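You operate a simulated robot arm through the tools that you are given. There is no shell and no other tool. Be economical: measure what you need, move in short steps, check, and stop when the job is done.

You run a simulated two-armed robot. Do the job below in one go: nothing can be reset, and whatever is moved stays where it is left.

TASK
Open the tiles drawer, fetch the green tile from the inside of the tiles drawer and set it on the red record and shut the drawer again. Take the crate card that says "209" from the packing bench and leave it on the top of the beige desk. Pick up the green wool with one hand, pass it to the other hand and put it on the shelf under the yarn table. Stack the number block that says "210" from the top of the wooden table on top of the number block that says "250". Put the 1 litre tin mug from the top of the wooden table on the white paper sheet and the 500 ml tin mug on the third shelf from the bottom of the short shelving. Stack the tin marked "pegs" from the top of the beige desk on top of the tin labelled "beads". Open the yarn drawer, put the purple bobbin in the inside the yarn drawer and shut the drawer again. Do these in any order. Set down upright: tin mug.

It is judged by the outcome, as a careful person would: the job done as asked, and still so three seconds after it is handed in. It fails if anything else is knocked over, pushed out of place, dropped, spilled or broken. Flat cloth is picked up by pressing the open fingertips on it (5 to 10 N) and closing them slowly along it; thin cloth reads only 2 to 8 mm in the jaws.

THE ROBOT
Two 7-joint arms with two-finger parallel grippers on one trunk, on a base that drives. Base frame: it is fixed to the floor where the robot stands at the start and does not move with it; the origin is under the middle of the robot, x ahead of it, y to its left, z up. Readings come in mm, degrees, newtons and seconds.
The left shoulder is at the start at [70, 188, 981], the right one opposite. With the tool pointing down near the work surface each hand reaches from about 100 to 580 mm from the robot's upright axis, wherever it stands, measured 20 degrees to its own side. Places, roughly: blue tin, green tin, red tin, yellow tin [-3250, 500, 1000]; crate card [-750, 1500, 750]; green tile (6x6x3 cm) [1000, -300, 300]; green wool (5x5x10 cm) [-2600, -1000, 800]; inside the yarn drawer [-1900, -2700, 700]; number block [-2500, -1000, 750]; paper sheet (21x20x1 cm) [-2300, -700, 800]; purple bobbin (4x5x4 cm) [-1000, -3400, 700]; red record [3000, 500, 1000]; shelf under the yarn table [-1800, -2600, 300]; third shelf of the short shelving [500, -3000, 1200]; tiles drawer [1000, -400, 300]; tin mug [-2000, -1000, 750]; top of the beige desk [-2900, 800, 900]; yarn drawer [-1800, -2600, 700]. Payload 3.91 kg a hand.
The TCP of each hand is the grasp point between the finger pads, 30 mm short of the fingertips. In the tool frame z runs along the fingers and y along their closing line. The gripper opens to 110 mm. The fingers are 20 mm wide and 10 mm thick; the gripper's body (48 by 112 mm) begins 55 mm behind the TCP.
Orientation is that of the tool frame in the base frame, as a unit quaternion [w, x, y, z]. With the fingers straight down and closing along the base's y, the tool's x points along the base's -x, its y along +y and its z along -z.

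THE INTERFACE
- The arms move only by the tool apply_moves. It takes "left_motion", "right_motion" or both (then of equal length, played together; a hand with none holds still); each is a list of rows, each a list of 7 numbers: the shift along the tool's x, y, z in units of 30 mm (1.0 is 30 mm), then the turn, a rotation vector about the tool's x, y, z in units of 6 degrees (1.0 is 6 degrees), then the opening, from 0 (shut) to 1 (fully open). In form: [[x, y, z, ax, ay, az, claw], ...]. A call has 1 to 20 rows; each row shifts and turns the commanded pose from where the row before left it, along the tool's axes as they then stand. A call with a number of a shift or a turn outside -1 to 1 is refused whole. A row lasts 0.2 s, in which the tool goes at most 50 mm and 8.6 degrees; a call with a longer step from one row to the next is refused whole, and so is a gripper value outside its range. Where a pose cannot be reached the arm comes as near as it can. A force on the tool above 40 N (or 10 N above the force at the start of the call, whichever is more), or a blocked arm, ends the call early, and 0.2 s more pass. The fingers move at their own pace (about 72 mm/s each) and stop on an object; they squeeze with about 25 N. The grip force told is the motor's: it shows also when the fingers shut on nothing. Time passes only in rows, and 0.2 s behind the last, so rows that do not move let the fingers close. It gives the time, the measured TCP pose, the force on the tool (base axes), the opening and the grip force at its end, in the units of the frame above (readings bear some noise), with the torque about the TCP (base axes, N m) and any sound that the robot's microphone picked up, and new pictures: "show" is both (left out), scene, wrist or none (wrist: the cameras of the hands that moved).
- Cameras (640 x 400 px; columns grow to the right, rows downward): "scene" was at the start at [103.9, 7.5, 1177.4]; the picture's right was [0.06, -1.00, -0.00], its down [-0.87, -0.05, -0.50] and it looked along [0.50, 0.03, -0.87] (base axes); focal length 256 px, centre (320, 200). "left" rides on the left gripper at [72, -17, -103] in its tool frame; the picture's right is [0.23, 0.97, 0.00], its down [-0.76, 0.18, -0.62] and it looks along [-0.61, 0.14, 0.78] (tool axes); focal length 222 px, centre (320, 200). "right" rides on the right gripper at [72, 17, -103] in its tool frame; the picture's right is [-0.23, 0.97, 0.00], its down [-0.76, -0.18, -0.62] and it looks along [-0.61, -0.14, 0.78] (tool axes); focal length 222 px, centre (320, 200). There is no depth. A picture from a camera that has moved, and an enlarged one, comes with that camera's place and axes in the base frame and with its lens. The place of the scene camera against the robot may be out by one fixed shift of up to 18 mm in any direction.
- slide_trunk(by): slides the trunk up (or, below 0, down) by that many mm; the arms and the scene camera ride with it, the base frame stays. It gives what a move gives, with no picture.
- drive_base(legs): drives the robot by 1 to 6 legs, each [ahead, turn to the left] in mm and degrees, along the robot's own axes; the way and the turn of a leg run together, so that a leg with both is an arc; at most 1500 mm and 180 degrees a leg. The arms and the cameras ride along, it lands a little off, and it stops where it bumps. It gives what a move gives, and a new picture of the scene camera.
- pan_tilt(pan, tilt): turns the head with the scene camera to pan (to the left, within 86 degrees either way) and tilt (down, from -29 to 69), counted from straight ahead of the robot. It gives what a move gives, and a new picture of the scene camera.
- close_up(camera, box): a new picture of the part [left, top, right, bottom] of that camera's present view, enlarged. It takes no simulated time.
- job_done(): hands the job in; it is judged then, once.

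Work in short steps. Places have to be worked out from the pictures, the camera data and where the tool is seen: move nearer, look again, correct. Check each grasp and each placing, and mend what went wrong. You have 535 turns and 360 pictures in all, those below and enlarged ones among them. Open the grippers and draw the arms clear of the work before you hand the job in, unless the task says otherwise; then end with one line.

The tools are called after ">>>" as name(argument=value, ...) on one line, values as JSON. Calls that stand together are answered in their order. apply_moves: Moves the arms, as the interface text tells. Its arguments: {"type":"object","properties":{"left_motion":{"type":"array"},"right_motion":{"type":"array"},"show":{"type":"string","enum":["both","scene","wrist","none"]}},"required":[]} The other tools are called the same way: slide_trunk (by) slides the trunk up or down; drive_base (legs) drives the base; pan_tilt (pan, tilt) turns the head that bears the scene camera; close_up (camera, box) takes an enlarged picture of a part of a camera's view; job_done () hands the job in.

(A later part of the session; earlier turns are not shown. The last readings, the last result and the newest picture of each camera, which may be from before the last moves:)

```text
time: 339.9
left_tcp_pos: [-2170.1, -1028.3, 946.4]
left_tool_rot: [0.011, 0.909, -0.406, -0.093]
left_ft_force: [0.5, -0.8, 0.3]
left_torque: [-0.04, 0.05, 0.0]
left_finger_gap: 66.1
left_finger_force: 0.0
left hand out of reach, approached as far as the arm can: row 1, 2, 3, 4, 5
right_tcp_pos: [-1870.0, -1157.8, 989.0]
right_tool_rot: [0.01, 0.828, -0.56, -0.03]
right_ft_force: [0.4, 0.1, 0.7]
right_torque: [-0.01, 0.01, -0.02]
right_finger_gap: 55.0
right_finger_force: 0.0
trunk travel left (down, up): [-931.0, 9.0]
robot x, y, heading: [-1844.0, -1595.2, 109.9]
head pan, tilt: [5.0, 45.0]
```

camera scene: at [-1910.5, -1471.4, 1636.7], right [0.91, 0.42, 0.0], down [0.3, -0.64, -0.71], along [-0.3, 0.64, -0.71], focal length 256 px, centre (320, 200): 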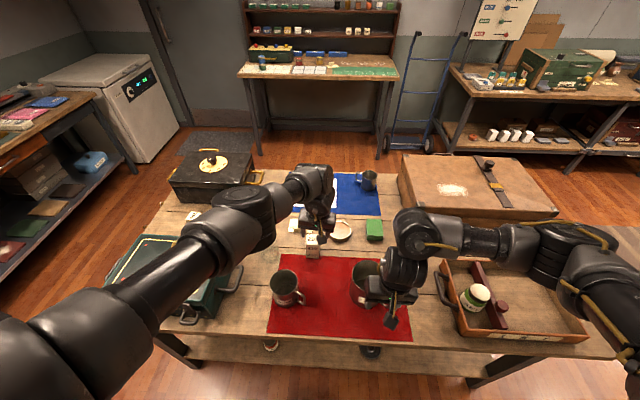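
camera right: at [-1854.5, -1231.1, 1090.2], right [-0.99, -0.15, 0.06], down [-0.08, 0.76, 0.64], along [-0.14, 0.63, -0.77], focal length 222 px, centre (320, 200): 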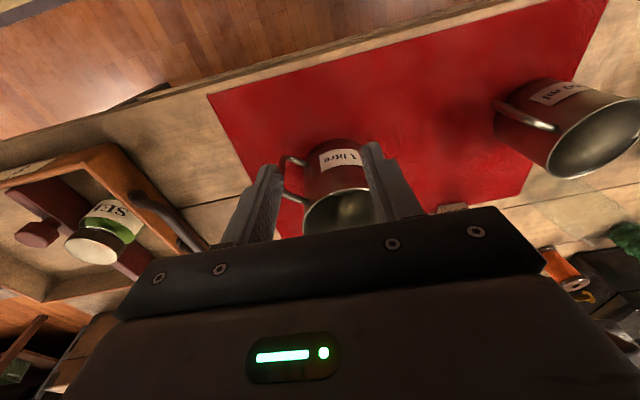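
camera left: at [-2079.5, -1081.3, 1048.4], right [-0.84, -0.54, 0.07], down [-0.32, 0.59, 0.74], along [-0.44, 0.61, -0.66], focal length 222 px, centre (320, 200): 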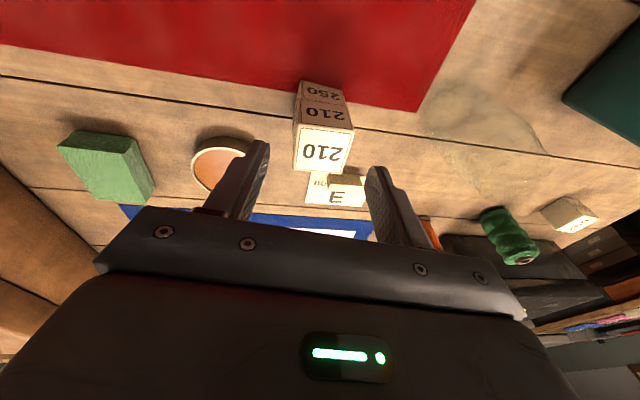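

>>> apply_moves(left_motion=[[0, 0, 0, 0, -0.7, 0, 0.6], [0, 0, 0, 0, -0.7, 0, 0.6], [0, 0, 0, 0, -0.7, 0, 0.6], [0, 0, -0.5, 0, 0, 0, 0.6]], show="none")

```text
time: 340.9
left_tcp_pos: [-2170.8, -1027.6, 946.6]
left_tool_rot: [0.011, 0.909, -0.406, -0.092]
left_ft_force: [-0.4, 0.1, 0.6]
left_torque: [0.02, -0.04, 0.0]
left_finger_gap: 66.3
left_finger_force: 0.1
left hand out of reach, approached as far as the arm can: row 1, 2, 3, 4
right_tcp_pos: [-1870.5, -1157.2, 987.8]
right_tool_rot: [0.01, 0.828, -0.56, -0.031]
right_ft_force: [0.3, -0.6, -1.1]
right_torque: [0.03, 0.0, -0.02]
right_finger_gap: 55.1
right_finger_force: 0.1
trunk travel left (down, up): [-931.0, 9.0]
robot x, y, heading: [-1849.0, -1596.3, 110.0]
head pan, tilt: [5.0, 45.0]
```

Try extending forward and up instead; then I can withdraw by driving back.

>>> apply_moves(left_motion=[[-0.5, -0.4, 0, 0, 0, 0, 0.6], [-0.5, -0.6, -0.3, 0, 0, 0, 0.6], [-0.5, -0.6, -0.6, 0, 0, 0, 0.6], [-0.5, -0.4, -0.8, 0, 0, 0, 0.6]], show="none")

```text
time: 341.9
left_tcp_pos: [-2172.1, -968.5, 986.4]
left_tool_rot: [-0.057, 0.912, -0.391, -0.112]
left_ft_force: [-0.3, -0.7, -0.2]
left_torque: [0.03, -0.01, 0.0]
left_finger_gap: 66.0
left_finger_force: 0.0
left hand out of reach, approached as far as the arm can: row 1, 2, 3
right_tcp_pos: [-1869.8, -1157.6, 988.0]
right_tool_rot: [0.011, 0.828, -0.559, -0.03]
right_ft_force: [0.1, 0.0, -0.1]
right_torque: [-0.02, 0.0, -0.01]
right_finger_gap: 54.9
right_finger_force: 0.1
trunk travel left (down, up): [-931.0, 9.0]
robot x, y, heading: [-1846.8, -1597.8, 109.6]
head pan, tilt: [5.0, 45.0]
```

Left hand is now high and clear of the mugs. Bring the right hand over the left rim of the 1 litre mug.

>>> apply_moves(right_motion=[[-0.8, 0.53, 0, 0, 0, 0, 0.5], [-0.8, 0.53, 0, 0, 0, 0, 0.5], [-0.8, 0.53, 0, 0, 0, 0, 0.5], [-0.8, 0.53, 0, 0, 0, 0, 0.5], [-0.8, 0.53, 0, 0, 0, 0, 0.5]], show="both")

```text
time: 343.1
left_tcp_pos: [-2174.1, -968.3, 984.8]
left_tool_rot: [-0.057, 0.912, -0.39, -0.112]
left_ft_force: [0.3, -0.4, -0.3]
left_torque: [0.0, 0.02, 0.01]
left_finger_gap: 66.0
left_finger_force: 0.1
right_tcp_pos: [-1989.5, -1075.1, 996.4]
right_tool_rot: [0.011, 0.828, -0.56, -0.029]
right_ft_force: [0.4, 0.3, 0.0]
right_torque: [-0.02, 0.02, 0.0]
right_finger_gap: 54.8
right_finger_force: 0.0
trunk travel left (down, up): [-931.0, 9.0]
robot x, y, heading: [-1845.5, -1597.6, 109.7]
head pan, tilt: [5.0, 45.0]
camera scene: at [-1912.6, -1471.2, 1636.6], right [0.91, 0.42, 0.0], down [0.3, -0.64, -0.71], along [-0.3, 0.64, -0.71], focal length 256 px, centre (320, 200)
camera right: at [-1972.6, -1148.6, 1098.3], right [-0.99, -0.15, 0.06], down [-0.08, 0.76, 0.64], along [-0.14, 0.63, -0.77], focal length 222 px, centre (320, 200)
```

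scene: 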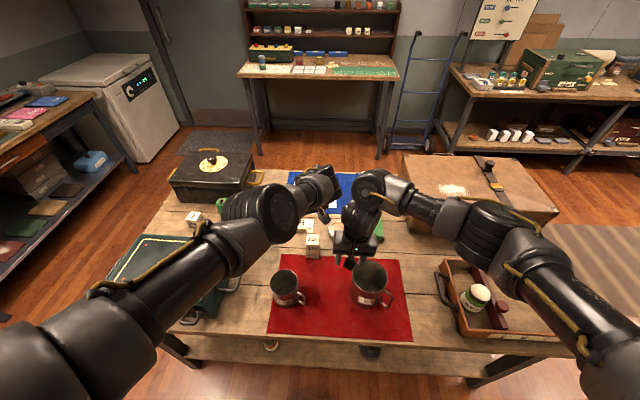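
right: 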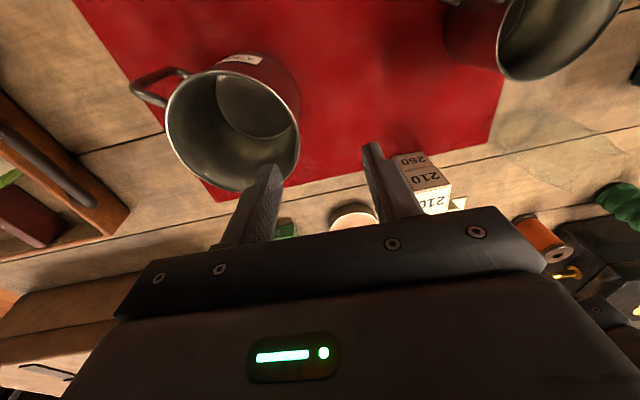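

Rim centre about (-1930,-1076). Shift back 23 mm to put the wall between the fingers, and descend 20 mm for a check.

>>> apply_moves(right_motion=[[0.77, -0.12, 0, 0, 0, 0, 0.5], [0, 0, 0.7, 0, 0, 0, 0.5]], show="wrist")

```text
time: 343.7
left_tcp_pos: [-2174.0, -968.4, 985.6]
left_tool_rot: [-0.057, 0.912, -0.39, -0.112]
left_ft_force: [0.1, 0.4, -0.5]
left_torque: [0.02, -0.04, 0.01]
left_finger_gap: 66.0
left_finger_force: 0.0
right_tcp_pos: [-1980.2, -1094.7, 974.4]
right_tool_rot: [0.011, 0.828, -0.56, -0.031]
right_ft_force: [0.1, 0.5, 0.2]
right_torque: [0.0, -0.01, 0.0]
right_finger_gap: 54.9
right_finger_force: 0.1
trunk travel left (down, up): [-931.0, 9.0]
robot x, y, heading: [-1848.4, -1595.5, 110.1]
head pan, tilt: [5.0, 45.0]
camera right: at [-1962.6, -1168.4, 1076.7], right [-0.99, -0.15, 0.06], down [-0.08, 0.76, 0.64], along [-0.14, 0.63, -0.76], focal length 222 px, centre (320, 200)
```

right: 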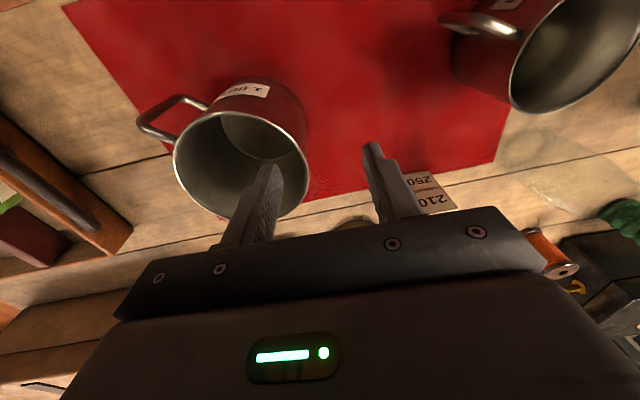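

Inner finger is inside the rim. Shift 6 mm and descend 30 mm, then close gently.

>>> apply_moves(right_motion=[[0, -0.2, 0.4, 0, 0, 0, 0.5], [0, 0, 0.6, 0, 0, 0, 0.5], [0, 0, 0, 0, 0, 0, 0.2], [0, 0, 0, 0, 0, 0, 0], [0, 0, 0, 0, 0, 0, 0]], show="wrist")

```text
time: 344.9
left_tcp_pos: [-2172.3, -968.3, 986.6]
left_tool_rot: [-0.057, 0.912, -0.39, -0.113]
left_ft_force: [0.2, -1.1, -1.0]
left_torque: [-0.03, 0.02, 0.0]
left_finger_gap: 66.2
left_finger_force: 0.0
right_tcp_pos: [-1975.7, -1092.6, 944.4]
right_tool_rot: [0.011, 0.828, -0.56, -0.03]
right_ft_force: [0.7, -0.5, 0.0]
right_torque: [-0.07, -0.17, -0.07]
right_finger_gap: 2.4
right_finger_force: 25.1
trunk travel left (down, up): [-931.0, 9.0]
robot x, y, heading: [-1848.8, -1596.4, 109.9]
head pan, tilt: [5.0, 45.0]
camera right: at [-1957.1, -1166.8, 1046.6], right [-0.99, -0.15, 0.06], down [-0.08, 0.76, 0.64], along [-0.14, 0.63, -0.76], focal length 222 px, centre (320, 200)
```

right: 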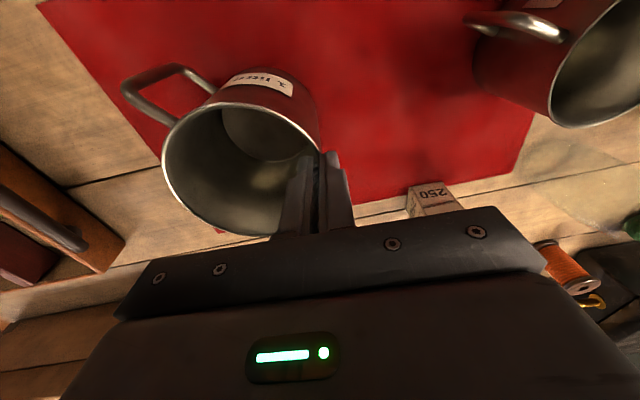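

Wall gripped. Lift 25 mm and check it hangs upright.

>>> apply_moves(right_motion=[[0, 0, -0.3, 0, 0, 0, 0], [0, 0, -0.5, 0, 0, 0, 0], [0, 0, 0, 0, 0, 0, 0]], show="both")

```text
time: 345.7
left_tcp_pos: [-2173.2, -968.8, 984.7]
left_tool_rot: [-0.057, 0.912, -0.39, -0.112]
left_ft_force: [0.5, 0.1, 0.5]
left_torque: [0.01, -0.02, 0.02]
left_finger_gap: 65.7
left_finger_force: 0.0
right_tcp_pos: [-1972.1, -1091.9, 967.2]
right_tool_rot: [0.011, 0.828, -0.56, -0.03]
right_ft_force: [0.7, 0.9, -2.3]
right_torque: [-0.06, 0.08, -0.01]
right_finger_gap: 2.4
right_finger_force: 24.9
trunk travel left (down, up): [-931.0, 9.0]
robot x, y, heading: [-1845.1, -1594.4, 110.1]
head pan, tilt: [5.0, 45.0]
camera scene: at [-1910.8, -1471.0, 1636.6], right [0.91, 0.42, 0.0], down [0.3, -0.64, -0.71], along [-0.3, 0.64, -0.71], focal length 256 px, centre (320, 200)
camera right: at [-1955.0, -1166.4, 1069.6], right [-0.99, -0.15, 0.06], down [-0.08, 0.76, 0.64], along [-0.14, 0.63, -0.76], focal length 222 px, centre (320, 200)
```

scene: 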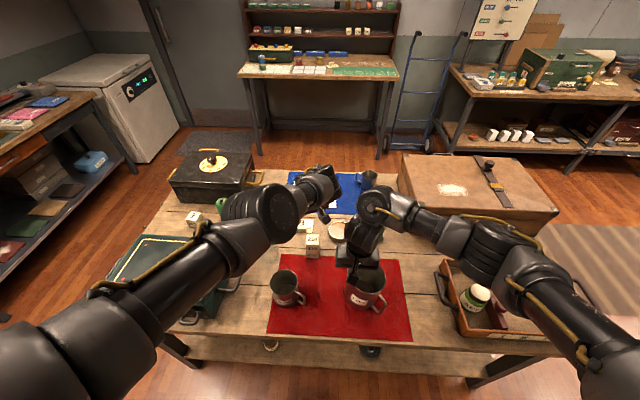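
right: 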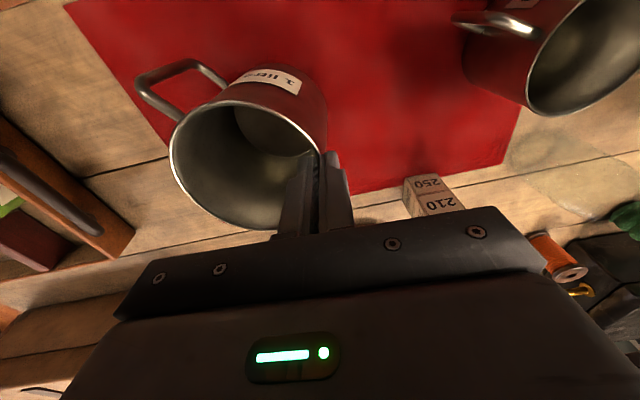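

Mug held upright. Lift higher, back away, and start around the table's left end to the front side.

>>> apply_moves(right_motion=[[0, 0, -0.5, 0, 0, 0, 0], [0, 0, -0.5, 0, 0, 0, 0]], show="none")

>>> drive_base(legs=[[-300, 0]])

>>> drive_base(legs=[[0, -68], [1215, 0], [0, 68]])

```text
time: 346.3
left_tcp_pos: [-2172.5, -968.9, 986.5]
left_tool_rot: [-0.057, 0.912, -0.39, -0.112]
left_ft_force: [-0.6, 0.2, 0.7]
left_torque: [-0.02, -0.03, 0.02]
left_finger_gap: 66.2
left_finger_force: 0.1
right_tcp_pos: [-1971.1, -1095.1, 996.9]
right_tool_rot: [0.012, 0.828, -0.56, -0.03]
right_ft_force: [-0.4, -0.6, -1.0]
right_torque: [-0.06, 0.09, 0.01]
right_finger_gap: 2.5
right_finger_force: 25.4
trunk travel left (down, up): [-931.0, 9.0]
robot x, y, heading: [-1849.0, -1597.3, 109.8]
head pan, tilt: [5.0, 45.0]
```

```text
time: 348.4
left_tcp_pos: [-2069.4, -1251.4, 985.2]
left_tool_rot: [-0.057, 0.911, -0.392, -0.112]
left_ft_force: [0.2, 0.1, 0.3]
left_torque: [0.02, 0.0, 0.02]
left_finger_gap: 66.1
left_finger_force: 0.0
right_tcp_pos: [-1867.4, -1377.2, 997.2]
right_tool_rot: [0.012, 0.828, -0.56, -0.029]
right_ft_force: [-0.5, -0.2, -2.9]
right_torque: [-0.02, 0.07, -0.01]
right_finger_gap: 2.4
right_finger_force: 25.1
trunk travel left (down, up): [-931.0, 9.0]
robot x, y, heading: [-1745.7, -1879.6, 109.8]
head pan, tilt: [5.0, 45.0]
camera scene: at [-1808.4, -1753.4, 1636.4], right [0.91, 0.42, 0.0], down [0.3, -0.64, -0.71], along [-0.3, 0.64, -0.71], focal length 256 px, centre (320, 200)
```

scene: 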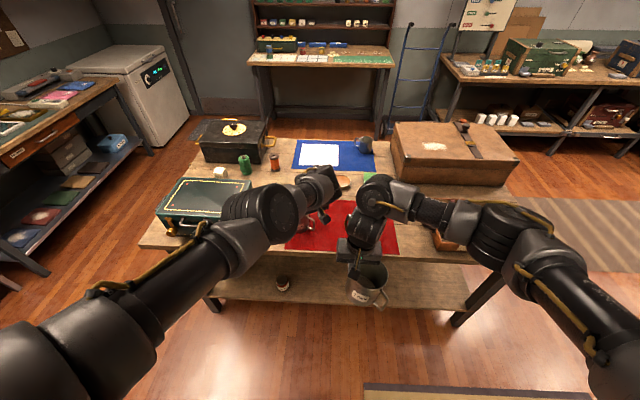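

```text
time: 360.4
left_tcp_pos: [-1153.2, -454.0, 985.3]
left_tool_rot: [-0.058, 0.91, -0.395, -0.112]
left_ft_force: [0.2, 0.5, 0.1]
left_torque: [-0.02, 0.04, 0.02]
left_finger_gap: 66.1
left_finger_force: 0.1
right_tcp_pos: [-952.3, -583.2, 997.0]
right_tool_rot: [0.011, 0.825, -0.563, -0.031]
right_ft_force: [-0.5, -1.1, -1.6]
right_torque: [-0.05, 0.07, 0.0]
right_finger_gap: 2.4
right_finger_force: 24.8
trunk travel left (down, up): [-931.0, 9.0]
robot x, y, heading: [-838.1, -1089.5, 109.4]
head pan, tilt: [5.0, 45.0]
camera scene: at [-897.2, -960.3, 1636.7], right [0.91, 0.41, 0.0], down [0.29, -0.64, -0.71], along [-0.29, 0.64, -0.71], focal length 256 px, centre (320, 200)
```

scene: 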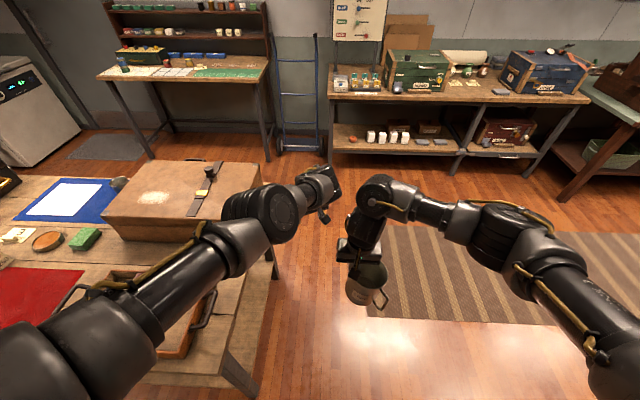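

Clear ahead. Drive forward past the table end, then turn along its front side.

>>> drive_base(legs=[[1480, 0], [0, 90], [900, 0]])

>>> drive_base(legs=[[0, 90]])

>>> pan_tilt(pan=0, tilt=45)

```text
time: 376.0
left_tcp_pos: [-2764.1, -453.2, 986.8]
left_tool_rot: [0.043, 0.906, 0.404, -0.117]
left_ft_force: [-0.9, -0.8, -0.7]
left_torque: [0.02, 0.02, -0.04]
left_finger_gap: 66.2
left_finger_force: 0.1
right_tcp_pos: [-2654.4, -243.5, 997.7]
right_tool_rot: [0.03, 0.974, 0.226, -0.013]
right_ft_force: [0.8, 0.0, -2.5]
right_torque: [-0.07, -0.02, 0.02]
right_finger_gap: 2.4
right_finger_force: 25.0
trunk travel left (down, up): [-931.0, 9.0]
robot x, y, heading: [-2163.7, -80.7, -155.6]
head pan, tilt: [5.0, 45.0]
camera scene: at [-2292.3, -139.1, 1636.7], right [-0.49, 0.87, 0.0], down [0.62, 0.35, -0.71], along [-0.62, -0.35, -0.71], focal length 256 px, centre (320, 200)
```

scene: 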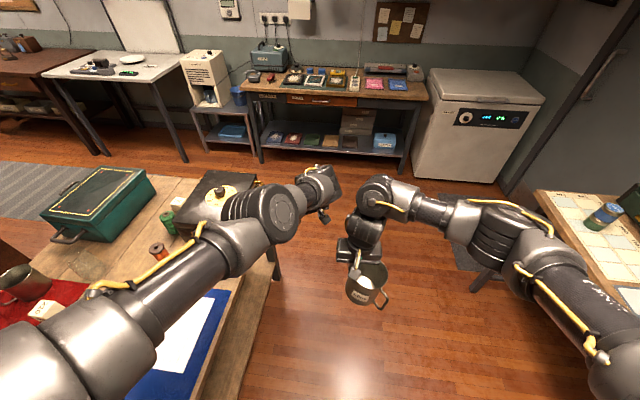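

```text
time: 380.2
left_tcp_pos: [-1798.7, -686.8, 987.9]
left_tool_rot: [0.115, 0.359, 0.925, -0.054]
left_ft_force: [-4.4, -3.9, 13.4]
left_torque: [0.24, -0.1, 0.05]
left_finger_gap: 62.6
left_finger_force: 0.0
right_tcp_pos: [-2009.0, -573.2, 997.9]
right_tool_rot: [0.03, 0.533, 0.846, 0.012]
right_ft_force: [-0.4, 0.0, -1.2]
right_torque: [0.04, -0.11, 0.02]
right_finger_gap: 2.4
right_finger_force: 25.0
trunk travel left (down, up): [-931.0, 9.0]
robot x, y, heading: [-2161.4, -81.2, -66.4]
head pan, tilt: [5.0, 45.0]
camera scene: at [-2119.2, -195.4, 1636.9], right [-0.88, -0.48, 0.0], down [-0.34, 0.62, -0.71], along [0.34, -0.62, -0.71], focal length 256 px, centre (320, 200)
```

scene: 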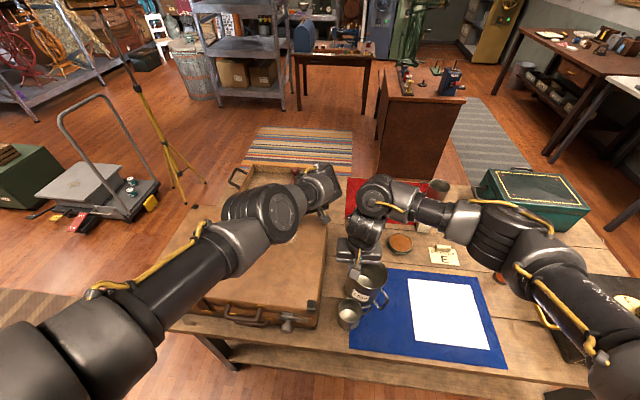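

```text
time: 380.9
left_tcp_pos: [-1797.5, -687.9, 988.0]
left_tool_rot: [0.114, 0.36, 0.925, -0.054]
left_ft_force: [-3.6, 1.4, 7.5]
left_torque: [0.21, -0.07, 0.12]
left_finger_gap: 65.5
left_finger_force: 0.1
right_tcp_pos: [-2008.8, -573.6, 998.4]
right_tool_rot: [0.03, 0.532, 0.846, 0.012]
right_ft_force: [0.9, -1.0, -1.5]
right_torque: [0.01, -0.08, 0.0]
right_finger_gap: 2.5
right_finger_force: 25.4
trunk travel left (down, up): [-931.0, 9.0]
robot x, y, heading: [-2162.7, -84.8, -66.1]
head pan, tilt: [0.0, 45.0]
camera scene: at [-2124.7, -198.8, 1636.8], right [-0.92, -0.4, 0.0], down [-0.28, 0.65, -0.71], along [0.29, -0.65, -0.71], focal length 256 px, centre (320, 200)
```

scene: 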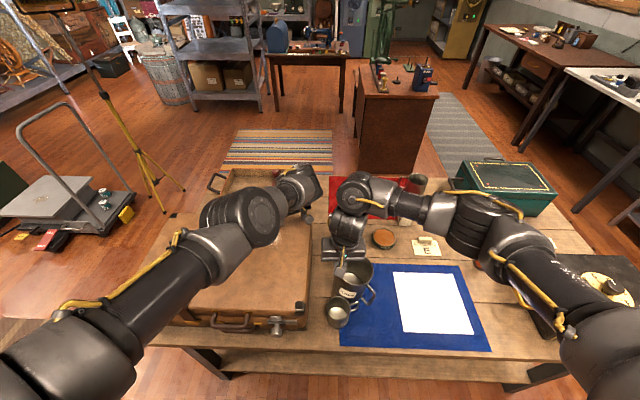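

The left fingertips are touching the suitcase and the hanging mug seems to have nudged the 250 ml mug. Look closely before moving anything.

>>> close_up(camera="scene", box=[180, 160, 500, 360])

>>> close_up(camera="right", box=[0, 0, 640, 400])

>>> close_up(camera="left", box=[0, 0, 640, 400])

```text
2.00 times, centred on (340, 260) of scene
camera zoom: at [-2124.7, -198.8, 1636.8], right [-0.92, -0.4, 0.0], down [-0.28, 0.65, -0.71], along [0.29, -0.65, -0.71], focal length 513 px, centre (280, 80)
```

zoom: 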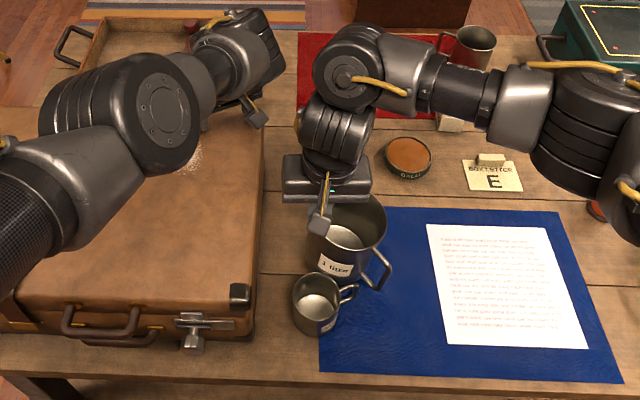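

```text
1.00 times, centred on (320, 200) of right (not enlarged: the box is as wide or as high as the picture)
camera zoom: at [-2031.0, -498.5, 1100.0], right [0.97, 0.22, 0.06], down [0.13, -0.76, 0.64], along [0.18, -0.62, -0.76], focal length 222 px, centre (320, 200)
```

zoom: 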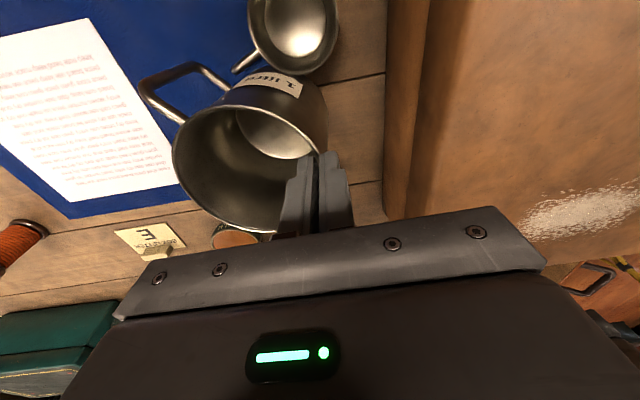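

```text
1.00 times, centred on (320, 200) of left (not enlarged: the box is as wide or as high as the picture)
camera zoom: at [-1878.5, -633.3, 1070.5], right [0.5, 0.86, -0.07], down [0.56, -0.25, 0.79], along [0.67, -0.43, -0.61], focal length 222 px, centre (320, 200)
```

zoom: 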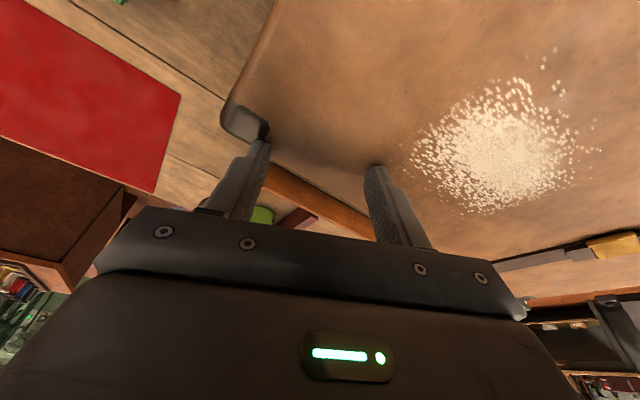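

The 250 ml mug was pushed ~5 cm (still upright); I'll put it back afterwards. First lift the left hand off the suitcase.

>>> apply_moves(left_motion=[[0, 0, -0.4, 0, 0, 0, 0.6], [-0.1, 0, -0.7, 0, -0.4, 0, 0.6], [-0.2, 0, -0.7, 0, -0.4, 0, 0.6]], show="none")

```text
time: 381.6
left_tcp_pos: [-1795.1, -690.6, 1005.5]
left_tool_rot: [0.123, 0.356, 0.924, -0.066]
left_ft_force: [0.6, -0.7, 0.3]
left_torque: [0.01, 0.0, -0.02]
left_finger_gap: 66.1
left_finger_force: 0.0
left hand out of reach, approached as far as the arm can: row 2, 3
right_tcp_pos: [-2007.2, -574.3, 998.2]
right_tool_rot: [0.029, 0.531, 0.847, 0.013]
right_ft_force: [-0.4, 0.5, -1.1]
right_torque: [0.07, -0.06, 0.0]
right_finger_gap: 2.3
right_finger_force: 24.6
trunk travel left (down, up): [-931.0, 9.0]
robot x, y, heading: [-2160.5, -85.0, -66.4]
head pan, tilt: [0.0, 45.0]
```

Free. Now swing the 1 litre mug across to above the paper with the right arm.

>>> apply_moves(right_motion=[[0, -0.6, 0, 0, 0, 0, 0], [0.1, -0.9, 0, 0, 0, 0, 0], [0.2, -0.9, 0, 0, 0, 0, 0], [0.2, -0.9, 0, 0, 0, 0, 0], [0.2, -0.9, 0, 0, 0, 0, 0], [0.2, -0.9, 0, 0, 0, 0, 0], [0.2, -0.9, 0, 0, 0, 0, 0], [0.2, -0.9, 0, 0, 0, 0, 0], [0.2, -0.9, 0, 0, 0, 0, 0], [0.1, -0.6, 0, 0, 0, 0, 0]], show="both")

```text
time: 383.9
left_tcp_pos: [-1797.2, -690.0, 1005.2]
left_tool_rot: [0.124, 0.356, 0.924, -0.066]
left_ft_force: [-0.9, 0.0, -1.1]
left_torque: [-0.01, -0.01, -0.01]
left_finger_gap: 65.9
left_finger_force: 0.0
right_tcp_pos: [-2254.7, -641.3, 981.6]
right_tool_rot: [0.031, 0.531, 0.847, 0.012]
right_ft_force: [0.5, -0.1, -1.6]
right_torque: [0.04, -0.11, 0.03]
right_finger_gap: 2.3
right_finger_force: 25.0
trunk travel left (down, up): [-931.0, 9.0]
robot x, y, heading: [-2167.0, -86.6, -66.2]
head pan, tilt: [0.0, 45.0]
camera scene: at [-2124.4, -200.1, 1636.7], right [-0.92, -0.4, 0.0], down [-0.28, 0.65, -0.71], along [0.29, -0.65, -0.71], focal length 256 px, centre (320, 200)
camera right: at [-2278.3, -565.2, 1084.2], right [0.97, 0.22, 0.06], down [0.13, -0.76, 0.64], along [0.19, -0.62, -0.76], focal length 222 px, centre (320, 200)
```

scene: 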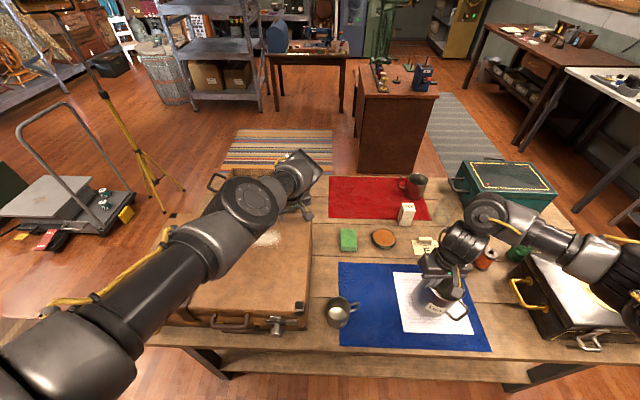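
right: 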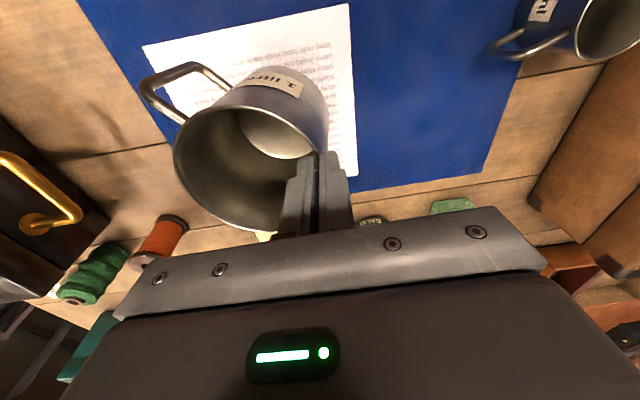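

Mug is over the paper (centre ≈(-2294,-676)). Shift 13 mm and lower to near contact.

>>> apply_moves(right_motion=[[-0.45, 0, 0.4, 0, 0, 0, 0], [0, 0, 0.4, 0, 0, 0, 0], [0, 0, 0.2, 0, 0, 0, 0], [0, 0, 0.1, 0, 0, 0, 0], [0, 0, 0.08, 0, 0, 0, 0]], show="wrist")

```text
time: 385.1
left_tcp_pos: [-1795.2, -689.6, 1005.3]
left_tool_rot: [0.124, 0.357, 0.924, -0.067]
left_ft_force: [0.0, 0.7, 0.0]
left_torque: [0.0, 0.02, 0.01]
left_finger_gap: 65.9
left_finger_force: 0.0
right_tcp_pos: [-2246.1, -654.3, 947.5]
right_tool_rot: [0.03, 0.531, 0.847, 0.012]
right_ft_force: [2.4, 0.4, 2.4]
right_torque: [-0.1, 0.06, 0.09]
right_finger_gap: 2.5
right_finger_force: 25.3
trunk travel left (down, up): [-931.0, 9.0]
robot x, y, heading: [-2161.9, -77.6, -66.3]
head pan, tilt: [0.0, 45.0]
camera right: at [-2268.6, -578.0, 1050.0], right [0.97, 0.22, 0.06], down [0.13, -0.76, 0.64], along [0.18, -0.62, -0.76], focal length 222 px, centre (320, 200)
```

right: 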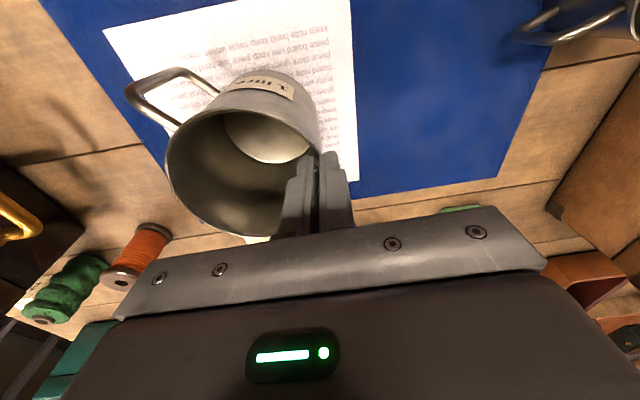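

Light contact and centred. Press 1–2 mm, open fingers a little, and lift out.

>>> apply_moves(right_motion=[[0, 0, 0.06, 0, 0, 0, 0], [0, 0, 0, 0, 0, 0, 0.2], [0, 0, 0, 0, 0, 0, 0.3], [0, 0, -0.6, 0, 0, 0, 0.3], [0, 0, -0.8, 0, 0, 0, 0.3]], show="wrist")

```text
time: 386.2
left_tcp_pos: [-1795.4, -690.6, 1004.8]
left_tool_rot: [0.123, 0.356, 0.924, -0.067]
left_ft_force: [0.4, -0.5, -0.7]
left_torque: [-0.01, 0.0, -0.04]
left_finger_gap: 65.9
left_finger_force: 0.1
right_tcp_pos: [-2249.6, -652.2, 987.6]
right_tool_rot: [0.03, 0.532, 0.846, 0.012]
right_ft_force: [-0.2, -0.2, -0.4]
right_torque: [0.01, 0.0, 0.0]
right_finger_gap: 33.2
right_finger_force: 0.1
trunk travel left (down, up): [-931.0, 9.0]
robot x, y, heading: [-2160.9, -86.6, -66.5]
head pan, tilt: [0.0, 45.0]
camera right: at [-2271.8, -577.1, 1089.5], right [0.97, 0.22, 0.06], down [0.13, -0.76, 0.64], along [0.18, -0.62, -0.77], focal length 222 px, centre (320, 200)
```

right: 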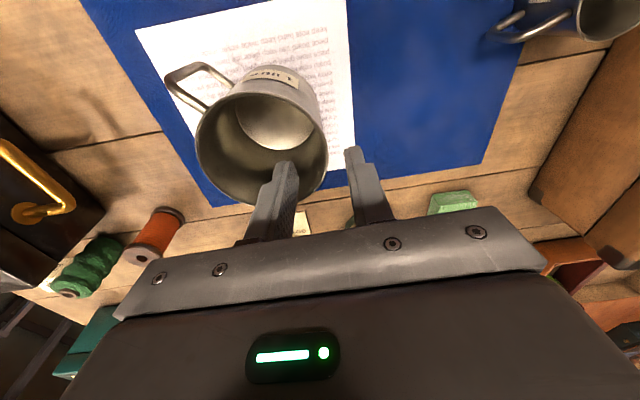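

1 litre mug stands upright on the paper. Now take the right hand to the 250 ml mug to restore it.

>>> apply_moves(right_motion=[[0, 0.3, -0.3, 0, 0, 0, 0.4], [0.16, 0.9, 0, 0, 0, 0, 0.5], [0.16, 0.9, 0, 0, 0, 0, 0.5], [0.16, 0.9, 0, 0, 0, 0, 0.5], [0.16, 0.9, 0, 0, 0, 0, 0.5], [0.16, 0.9, 0, 0, 0, 0, 0.5], [0.16, 0.9, 0, 0, 0, 0, 0.5], [0.16, 0.9, 0, 0, 0, 0, 0.5], [0.16, 0.9, 0, 0, 0, 0, 0.5], [0.16, 0.9, 0, 0, 0, 0, 0.5], [0.2, 0.9, 0, 0, 0, 0, 0.5]], show="both")

```text
time: 388.6
left_tcp_pos: [-1795.1, -690.1, 1004.8]
left_tool_rot: [0.123, 0.357, 0.924, -0.066]
left_ft_force: [-0.2, -0.2, -0.5]
left_torque: [0.01, 0.04, -0.03]
left_finger_gap: 65.9
left_finger_force: 0.1
right_tcp_pos: [-2013.8, -501.0, 999.2]
right_tool_rot: [0.029, 0.53, 0.847, 0.012]
right_ft_force: [-0.2, 0.2, 0.3]
right_torque: [-0.01, 0.02, 0.03]
right_finger_gap: 55.1
right_finger_force: 0.0
right hand out of reach, approached as far as the arm can: row 10, 11
trunk travel left (down, up): [-931.0, 9.0]
robot x, y, heading: [-2160.8, -82.9, -66.3]
head pan, tilt: [0.0, 45.0]
camera scene: at [-2121.3, -199.1, 1636.7], right [-0.92, -0.4, 0.0], down [-0.29, 0.65, -0.71], along [0.28, -0.65, -0.71], focal length 256 px, centre (320, 200)
camera right: at [-2037.8, -426.8, 1101.7], right [0.97, 0.22, 0.06], down [0.13, -0.76, 0.64], along [0.19, -0.62, -0.77], focal length 222 px, centre (320, 200)
```

scene: 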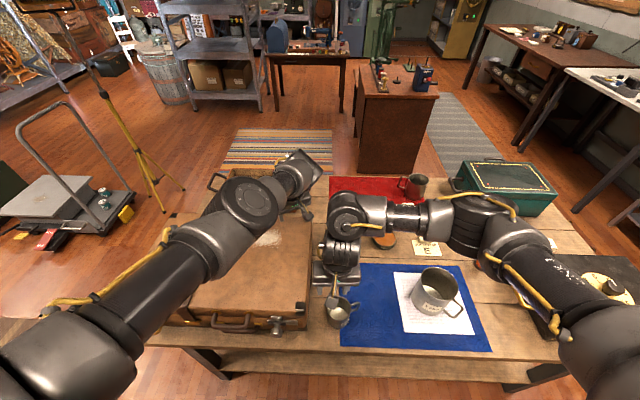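
right: 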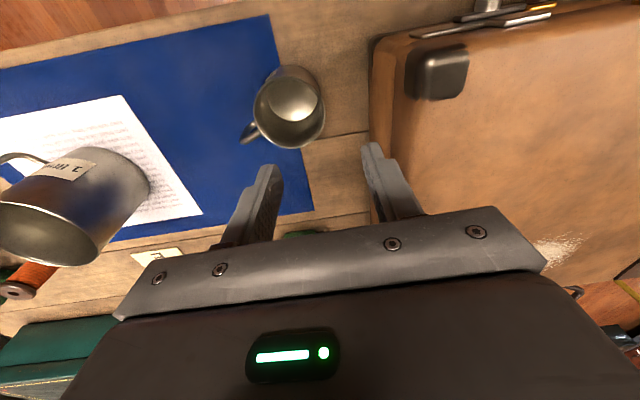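

I'll grip its near rim with the hand turned −90° to keep clear of the suitcase.

>>> apply_moves(right_motion=[[0, 0, 0, 0, 0, -1, 0.35], [0, 0, 0, 0, 0, -1, 0.35], [0, 0, 0, 0, 0, -1, 0.35], [0, 0, 0, 0, 0, -1, 0.35], [0, 0, 0, 0, 0, -1, 0.35], [0, 0, 0, 0, 0, -1, 0.35], [0, 0, 0, 0, 0, -1, 0.35], [0, 0, 0, 0, 0, -1, 0.35], [0, 0, 0, 0, 0, -1, 0.35], [0, 0, 0, 0, 0, -1, 0.35], [0, 0, 0, 0, 0, -1, 0.35], [0, 0, 0, 0, 0, -1, 0.35], [0, 0, 0, 0, 0, -1, 0.35], [0, 0, 0, 0, 0, -1, 0.35], [0, 0, 0, 0, 0, -1, 0.35]], show="wrist")

```text
time: 391.9
left_tcp_pos: [-1796.7, -689.3, 1004.5]
left_tool_rot: [0.123, 0.357, 0.924, -0.067]
left_ft_force: [0.5, 0.0, -0.3]
left_torque: [-0.03, 0.0, -0.02]
left_finger_gap: 66.0
left_finger_force: 0.1
right_tcp_pos: [-2015.4, -502.8, 998.2]
right_tool_rot: [0.031, -0.224, 0.974, -0.013]
right_ft_force: [-0.9, -1.1, 0.6]
right_torque: [0.0, 0.02, 0.0]
right_finger_gap: 38.6
right_finger_force: 0.1
trunk travel left (down, up): [-931.0, 9.0]
robot x, y, heading: [-2164.4, -80.8, -66.3]
head pan, tilt: [0.0, 45.0]
camera right: at [-2094.4, -515.6, 1098.1], right [-0.22, 0.98, -0.03], down [0.72, 0.18, 0.67], along [0.66, 0.13, -0.74], focal length 222 px, centre (320, 200)
```

right: 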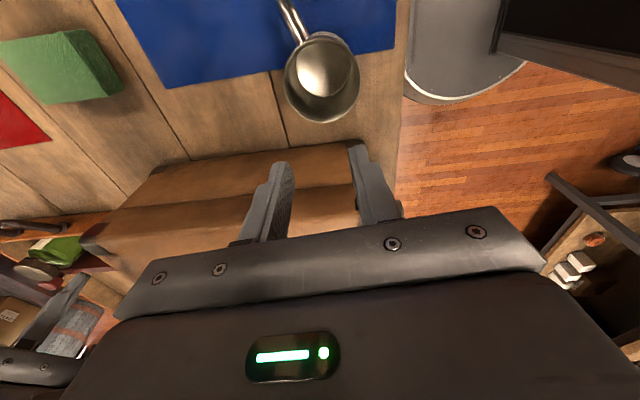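

>>> apply_moves(right_motion=[[0.4, 0.7, 0, 0, 0, 0, 0.35], [0.42, 0.66, 0, 0, 0, 0, 0.35], [0, 0, 1, 0, 0, 0, 0.35], [0, 0, 1, 0, 0, 0, 0.35]], show="wrist")

```text
time: 392.9
left_tcp_pos: [-1796.2, -688.9, 1004.2]
left_tool_rot: [0.124, 0.357, 0.923, -0.066]
left_ft_force: [0.0, -0.5, 0.6]
left_torque: [0.0, 0.02, -0.01]
left_finger_gap: 66.2
left_finger_force: 0.1
right_tcp_pos: [-2051.0, -477.2, 935.8]
right_tool_rot: [0.03, -0.221, 0.975, -0.013]
right_ft_force: [0.7, -0.9, -0.1]
right_torque: [-0.01, 0.01, 0.0]
right_finger_gap: 38.5
right_finger_force: 0.0
trunk travel left (down, up): [-931.0, 9.0]
robot x, y, heading: [-2166.1, -83.4, -66.2]
head pan, tilt: [0.0, 45.0]
camera right: at [-2130.9, -490.1, 1035.0], right [-0.22, 0.98, -0.02], down [0.72, 0.18, 0.67], along [0.66, 0.13, -0.74], focal length 222 px, centre (320, 200)
```

right: 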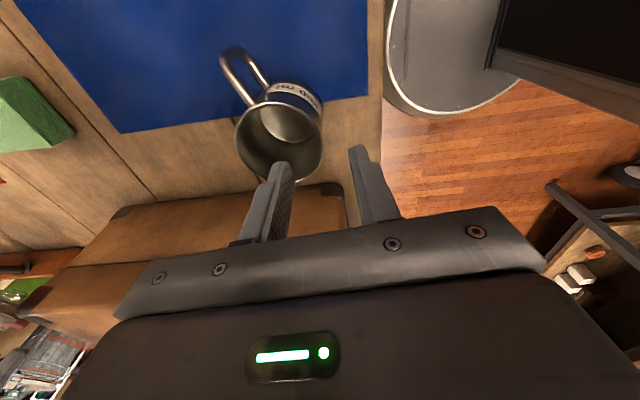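

Well placed. Small correction, descend 43 mm, grip the rim.

>>> apply_moves(right_motion=[[0.3, 0.12, 0.5, 0, 0, 0, 0.35], [0, 0, 0.5, 0, 0, 0, 0.35], [0, 0, 0.43, 0, 0, 0, 0.35], [0, 0, 0, 0, 0, 0, 0.1], [0, 0, 0, 0, 0, 0, 0], [0, 0, 0, 0, 0, 0, 0]], show="wrist")

```text
time: 394.2
left_tcp_pos: [-1795.1, -690.4, 1004.6]
left_tool_rot: [0.124, 0.356, 0.924, -0.067]
left_ft_force: [-0.5, 0.3, -0.3]
left_torque: [-0.01, 0.02, -0.01]
left_finger_gap: 65.7
left_finger_force: 0.1
right_tcp_pos: [-2059.2, -476.0, 891.7]
right_tool_rot: [0.03, -0.222, 0.974, -0.013]
right_ft_force: [0.6, -0.2, 1.0]
right_torque: [0.04, 0.0, 0.04]
right_finger_gap: 4.8
right_finger_force: 25.0
trunk travel left (down, up): [-931.0, 9.0]
robot x, y, heading: [-2167.5, -84.1, -66.1]
head pan, tilt: [0.0, 45.0]
camera right: at [-2137.5, -490.4, 991.0], right [-0.22, 0.98, -0.03], down [0.72, 0.18, 0.67], along [0.66, 0.13, -0.74], focal length 222 px, centre (320, 200)
```

right: 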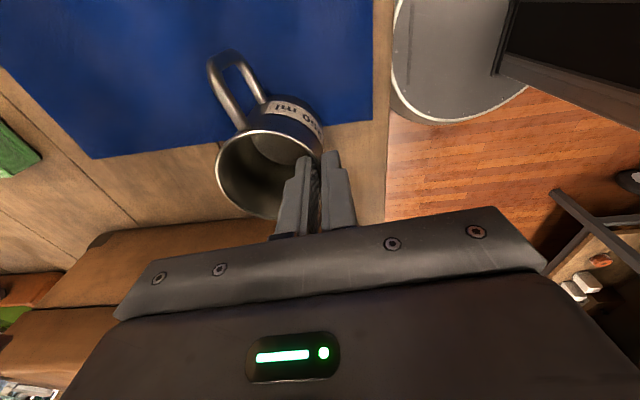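

Lift 15 mm and carry it back to its original spot on the cloth.

>>> apply_moves(right_motion=[[0, 0, -0.5, 0, 0, 0, 0], [0.8, -0.16, 0, 0, 0, 0, 0], [0.83, -0.16, 0, 0, 0, 0, 0], [0, 0, 0.3, 0, 0, 0, 0], [0, 0, 0.15, 0, 0, 0, 0], [0, 0, 0.06, 0, 0, 0, 0]], show="wrist")

```text
time: 395.6
left_tcp_pos: [-1796.5, -688.5, 1006.3]
left_tool_rot: [0.123, 0.357, 0.924, -0.066]
left_ft_force: [-0.6, 0.8, -0.1]
left_torque: [0.02, 0.01, 0.02]
left_finger_gap: 66.2
left_finger_force: 0.2
right_tcp_pos: [-2097.7, -507.0, 890.7]
right_tool_rot: [0.031, -0.222, 0.975, -0.014]
right_ft_force: [0.0, -0.8, 10.2]
right_torque: [-0.12, 0.06, 0.0]
right_finger_gap: 4.7
right_finger_force: 24.9
trunk travel left (down, up): [-931.0, 9.0]
robot x, y, heading: [-2162.8, -80.3, -66.2]
head pan, tilt: [0.0, 45.0]
camera right: at [-2176.5, -520.3, 990.8], right [-0.22, 0.98, -0.03], down [0.72, 0.18, 0.67], along [0.66, 0.12, -0.74], focal length 222 px, centre (320, 200)
```

right: 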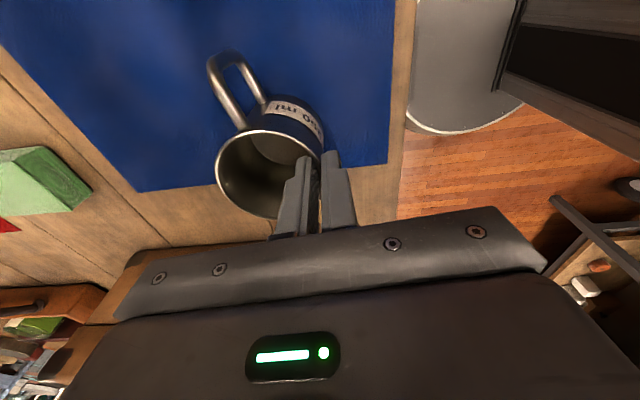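

Set down. Release and lift out.

>>> apply_moves(right_motion=[[0, 0, -0.05, 0, 0, 0, 0], [0, 0, 0, 0, 0, 0, 0.25], [0, 0, 0, 0, 0, 0, 0.35], [0, 0, -0.8, 0, 0, 0, 0.35], [0, 0, -1, 0, 0, 0, 0.35], [0, 0, -1, 0, 0, 0, 0.35], [0, 0, -0.6, 0, 0, 0, 0.35]], show="both")

```text
time: 397.2
left_tcp_pos: [-1795.8, -689.3, 1005.6]
left_tool_rot: [0.124, 0.356, 0.924, -0.066]
left_ft_force: [-0.2, -0.5, 0.9]
left_torque: [-0.01, 0.02, 0.01]
left_finger_gap: 66.1
left_finger_force: 0.2
right_tcp_pos: [-2105.0, -505.4, 994.8]
right_tool_rot: [0.028, -0.222, 0.975, -0.012]
right_ft_force: [-0.3, 0.3, 0.1]
right_torque: [0.0, 0.03, -0.02]
right_finger_gap: 38.5
right_finger_force: 0.1
trunk travel left (down, up): [-931.0, 9.0]
robot x, y, heading: [-2162.2, -78.2, -66.5]
head pan, tilt: [0.0, 45.0]
camera scene: at [-2123.4, -199.5, 1636.7], right [-0.92, -0.4, 0.0], down [-0.28, 0.65, -0.71], along [0.28, -0.65, -0.71], focal length 256 px, centre (320, 200)
camera right: at [-2183.6, -519.5, 1093.4], right [-0.22, 0.98, -0.03], down [0.72, 0.18, 0.67], along [0.66, 0.13, -0.74], focal length 222 px, centre (320, 200)
```

scene: 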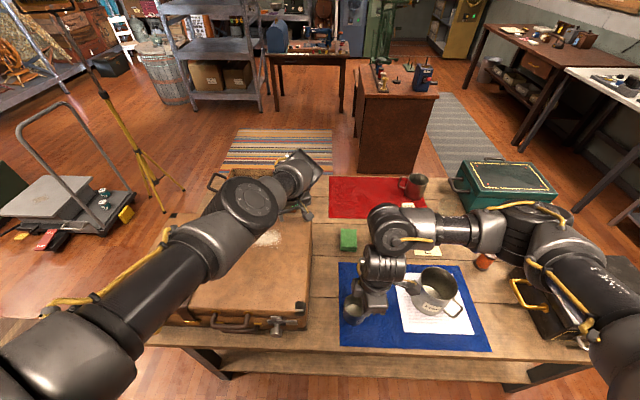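
right: 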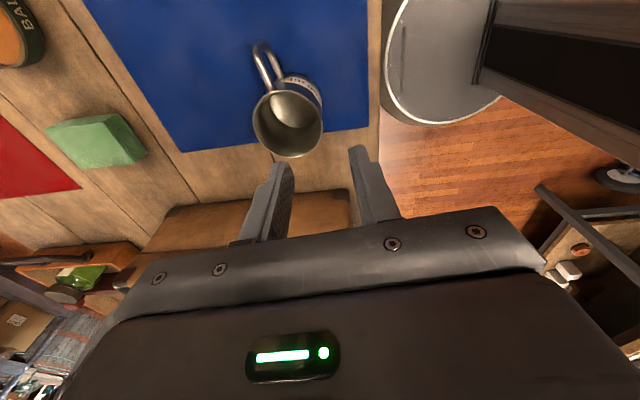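

250 ml mug is restored. Now the wool: back off, and bring the left arm into a more compact pose while clear of the table.

>>> drive_base(legs=[[-320, 0]])

>>> apply_moves(left_motion=[[0.5, 0, 0.7, 0, 0.5, 0, 0.6], [0.7, 0, 0.6, 0, 0.5, 0, 0.6], [0.8, 0, 0.4, 0, 0.5, 0, 0.6], [0.8, 0.3, 0.3, 0, 0.5, 0, 0.6], [0.8, 0.3, 0.2, 0, 0, 0, 0.6], [0.8, 0.3, 0.2, 0, 0, 0, 0.6], [0.8, 0.3, 0.2, 0, 0, 0, 0.6], [0.8, 0.3, 0, 0, 0, 0, 0.6], [0.8, 0.3, 0, 0, 0, 0, 0.6], [0.8, 0, 0, 0, 0, 0, 0.6]], right_motion=[[0, 0, 0, 0, 0, 1, 0.6], [0, 0, 0, 0, 0, 1, 0.6], [0, 0, 0, 0, 0, 1, 0.6], [0, 0, 0, 0, 0, 1, 0.6], [0, 0, 0, 0, 0, 1, 0.6], [0, 0, 0, 0, 0, 1, 0.6], [0, 0, 0, 0, 0, 1, 0.6], [0, 0, 0, 0, 0, 1, 0.6], [0, 0, 0, 0, 0, 1, 0.6], [0, 0, 0, 0, 0, 1, 0.6]], show="scene")

```text
time: 399.4
left_tcp_pos: [-1927.1, -398.9, 1003.9]
left_tool_rot: [0.124, 0.36, 0.922, -0.066]
left_ft_force: [-0.4, -0.6, 0.1]
left_torque: [0.01, -0.02, 0.0]
left_finger_gap: 66.0
left_finger_force: 0.1
right_tcp_pos: [-2235.0, -212.5, 993.3]
right_tool_rot: [0.03, -0.219, 0.975, -0.012]
right_ft_force: [-0.2, -0.1, -0.1]
right_torque: [0.0, -0.01, 0.0]
right_finger_gap: 38.3
right_finger_force: 0.1
trunk travel left (down, up): [-931.0, 9.0]
robot x, y, heading: [-2290.5, 209.9, -66.6]
head pan, tilt: [0.0, 45.0]
camera scene: at [-2251.6, 92.6, 1636.4], right [-0.92, -0.4, 0.0], down [-0.28, 0.65, -0.71], along [0.28, -0.65, -0.71], focal length 256 px, centre (320, 200)
```

scene: 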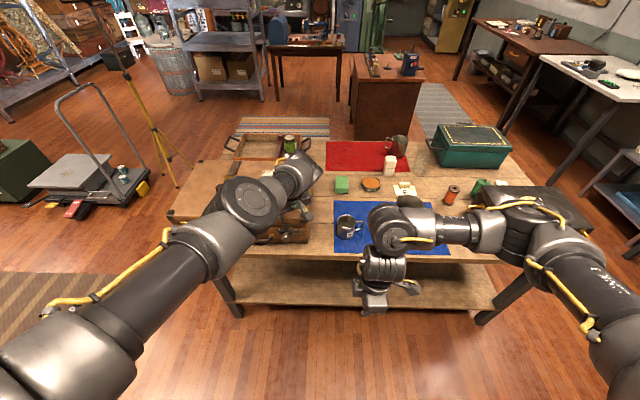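

```text
time: 399.9
left_tcp_pos: [-1937.5, -392.9, 982.4]
left_tool_rot: [0.098, 0.36, 0.925, -0.063]
left_ft_force: [-4.6, 13.8, 19.1]
left_torque: [-0.24, 0.61, -0.53]
left_finger_gap: 62.8
left_finger_force: 0.0
right_tcp_pos: [-2235.9, -210.2, 995.6]
right_tool_rot: [0.031, -0.146, 0.989, -0.013]
right_ft_force: [0.4, 0.0, 0.4]
right_torque: [0.01, -0.01, 0.0]
right_finger_gap: 66.3
right_finger_force: 0.1
trunk travel left (down, up): [-931.0, 9.0]
robot x, y, heading: [-2291.1, 214.9, -66.7]
head pan, tilt: [0.0, 45.0]
stopped in row 2 (left hand): the force on the tool passed its limit at 49 N (the readings are from after the stop); the commanded pose is now the measured one
camera scene: at [-2253.9, 99.3, 1637.3], right [-0.92, -0.4, 0.0], down [-0.28, 0.65, -0.71], along [0.28, -0.65, -0.71], focal length 256 px, centre (320, 200)
```

scene: 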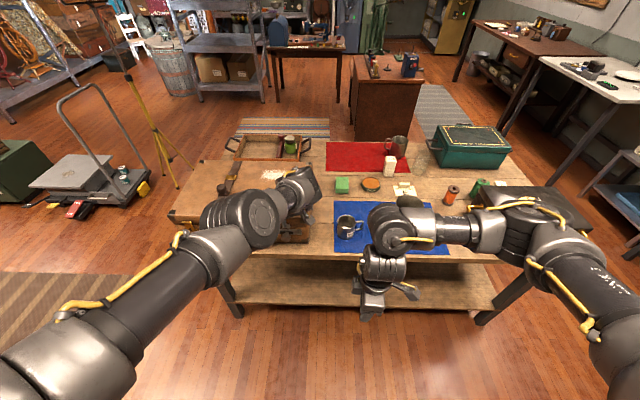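

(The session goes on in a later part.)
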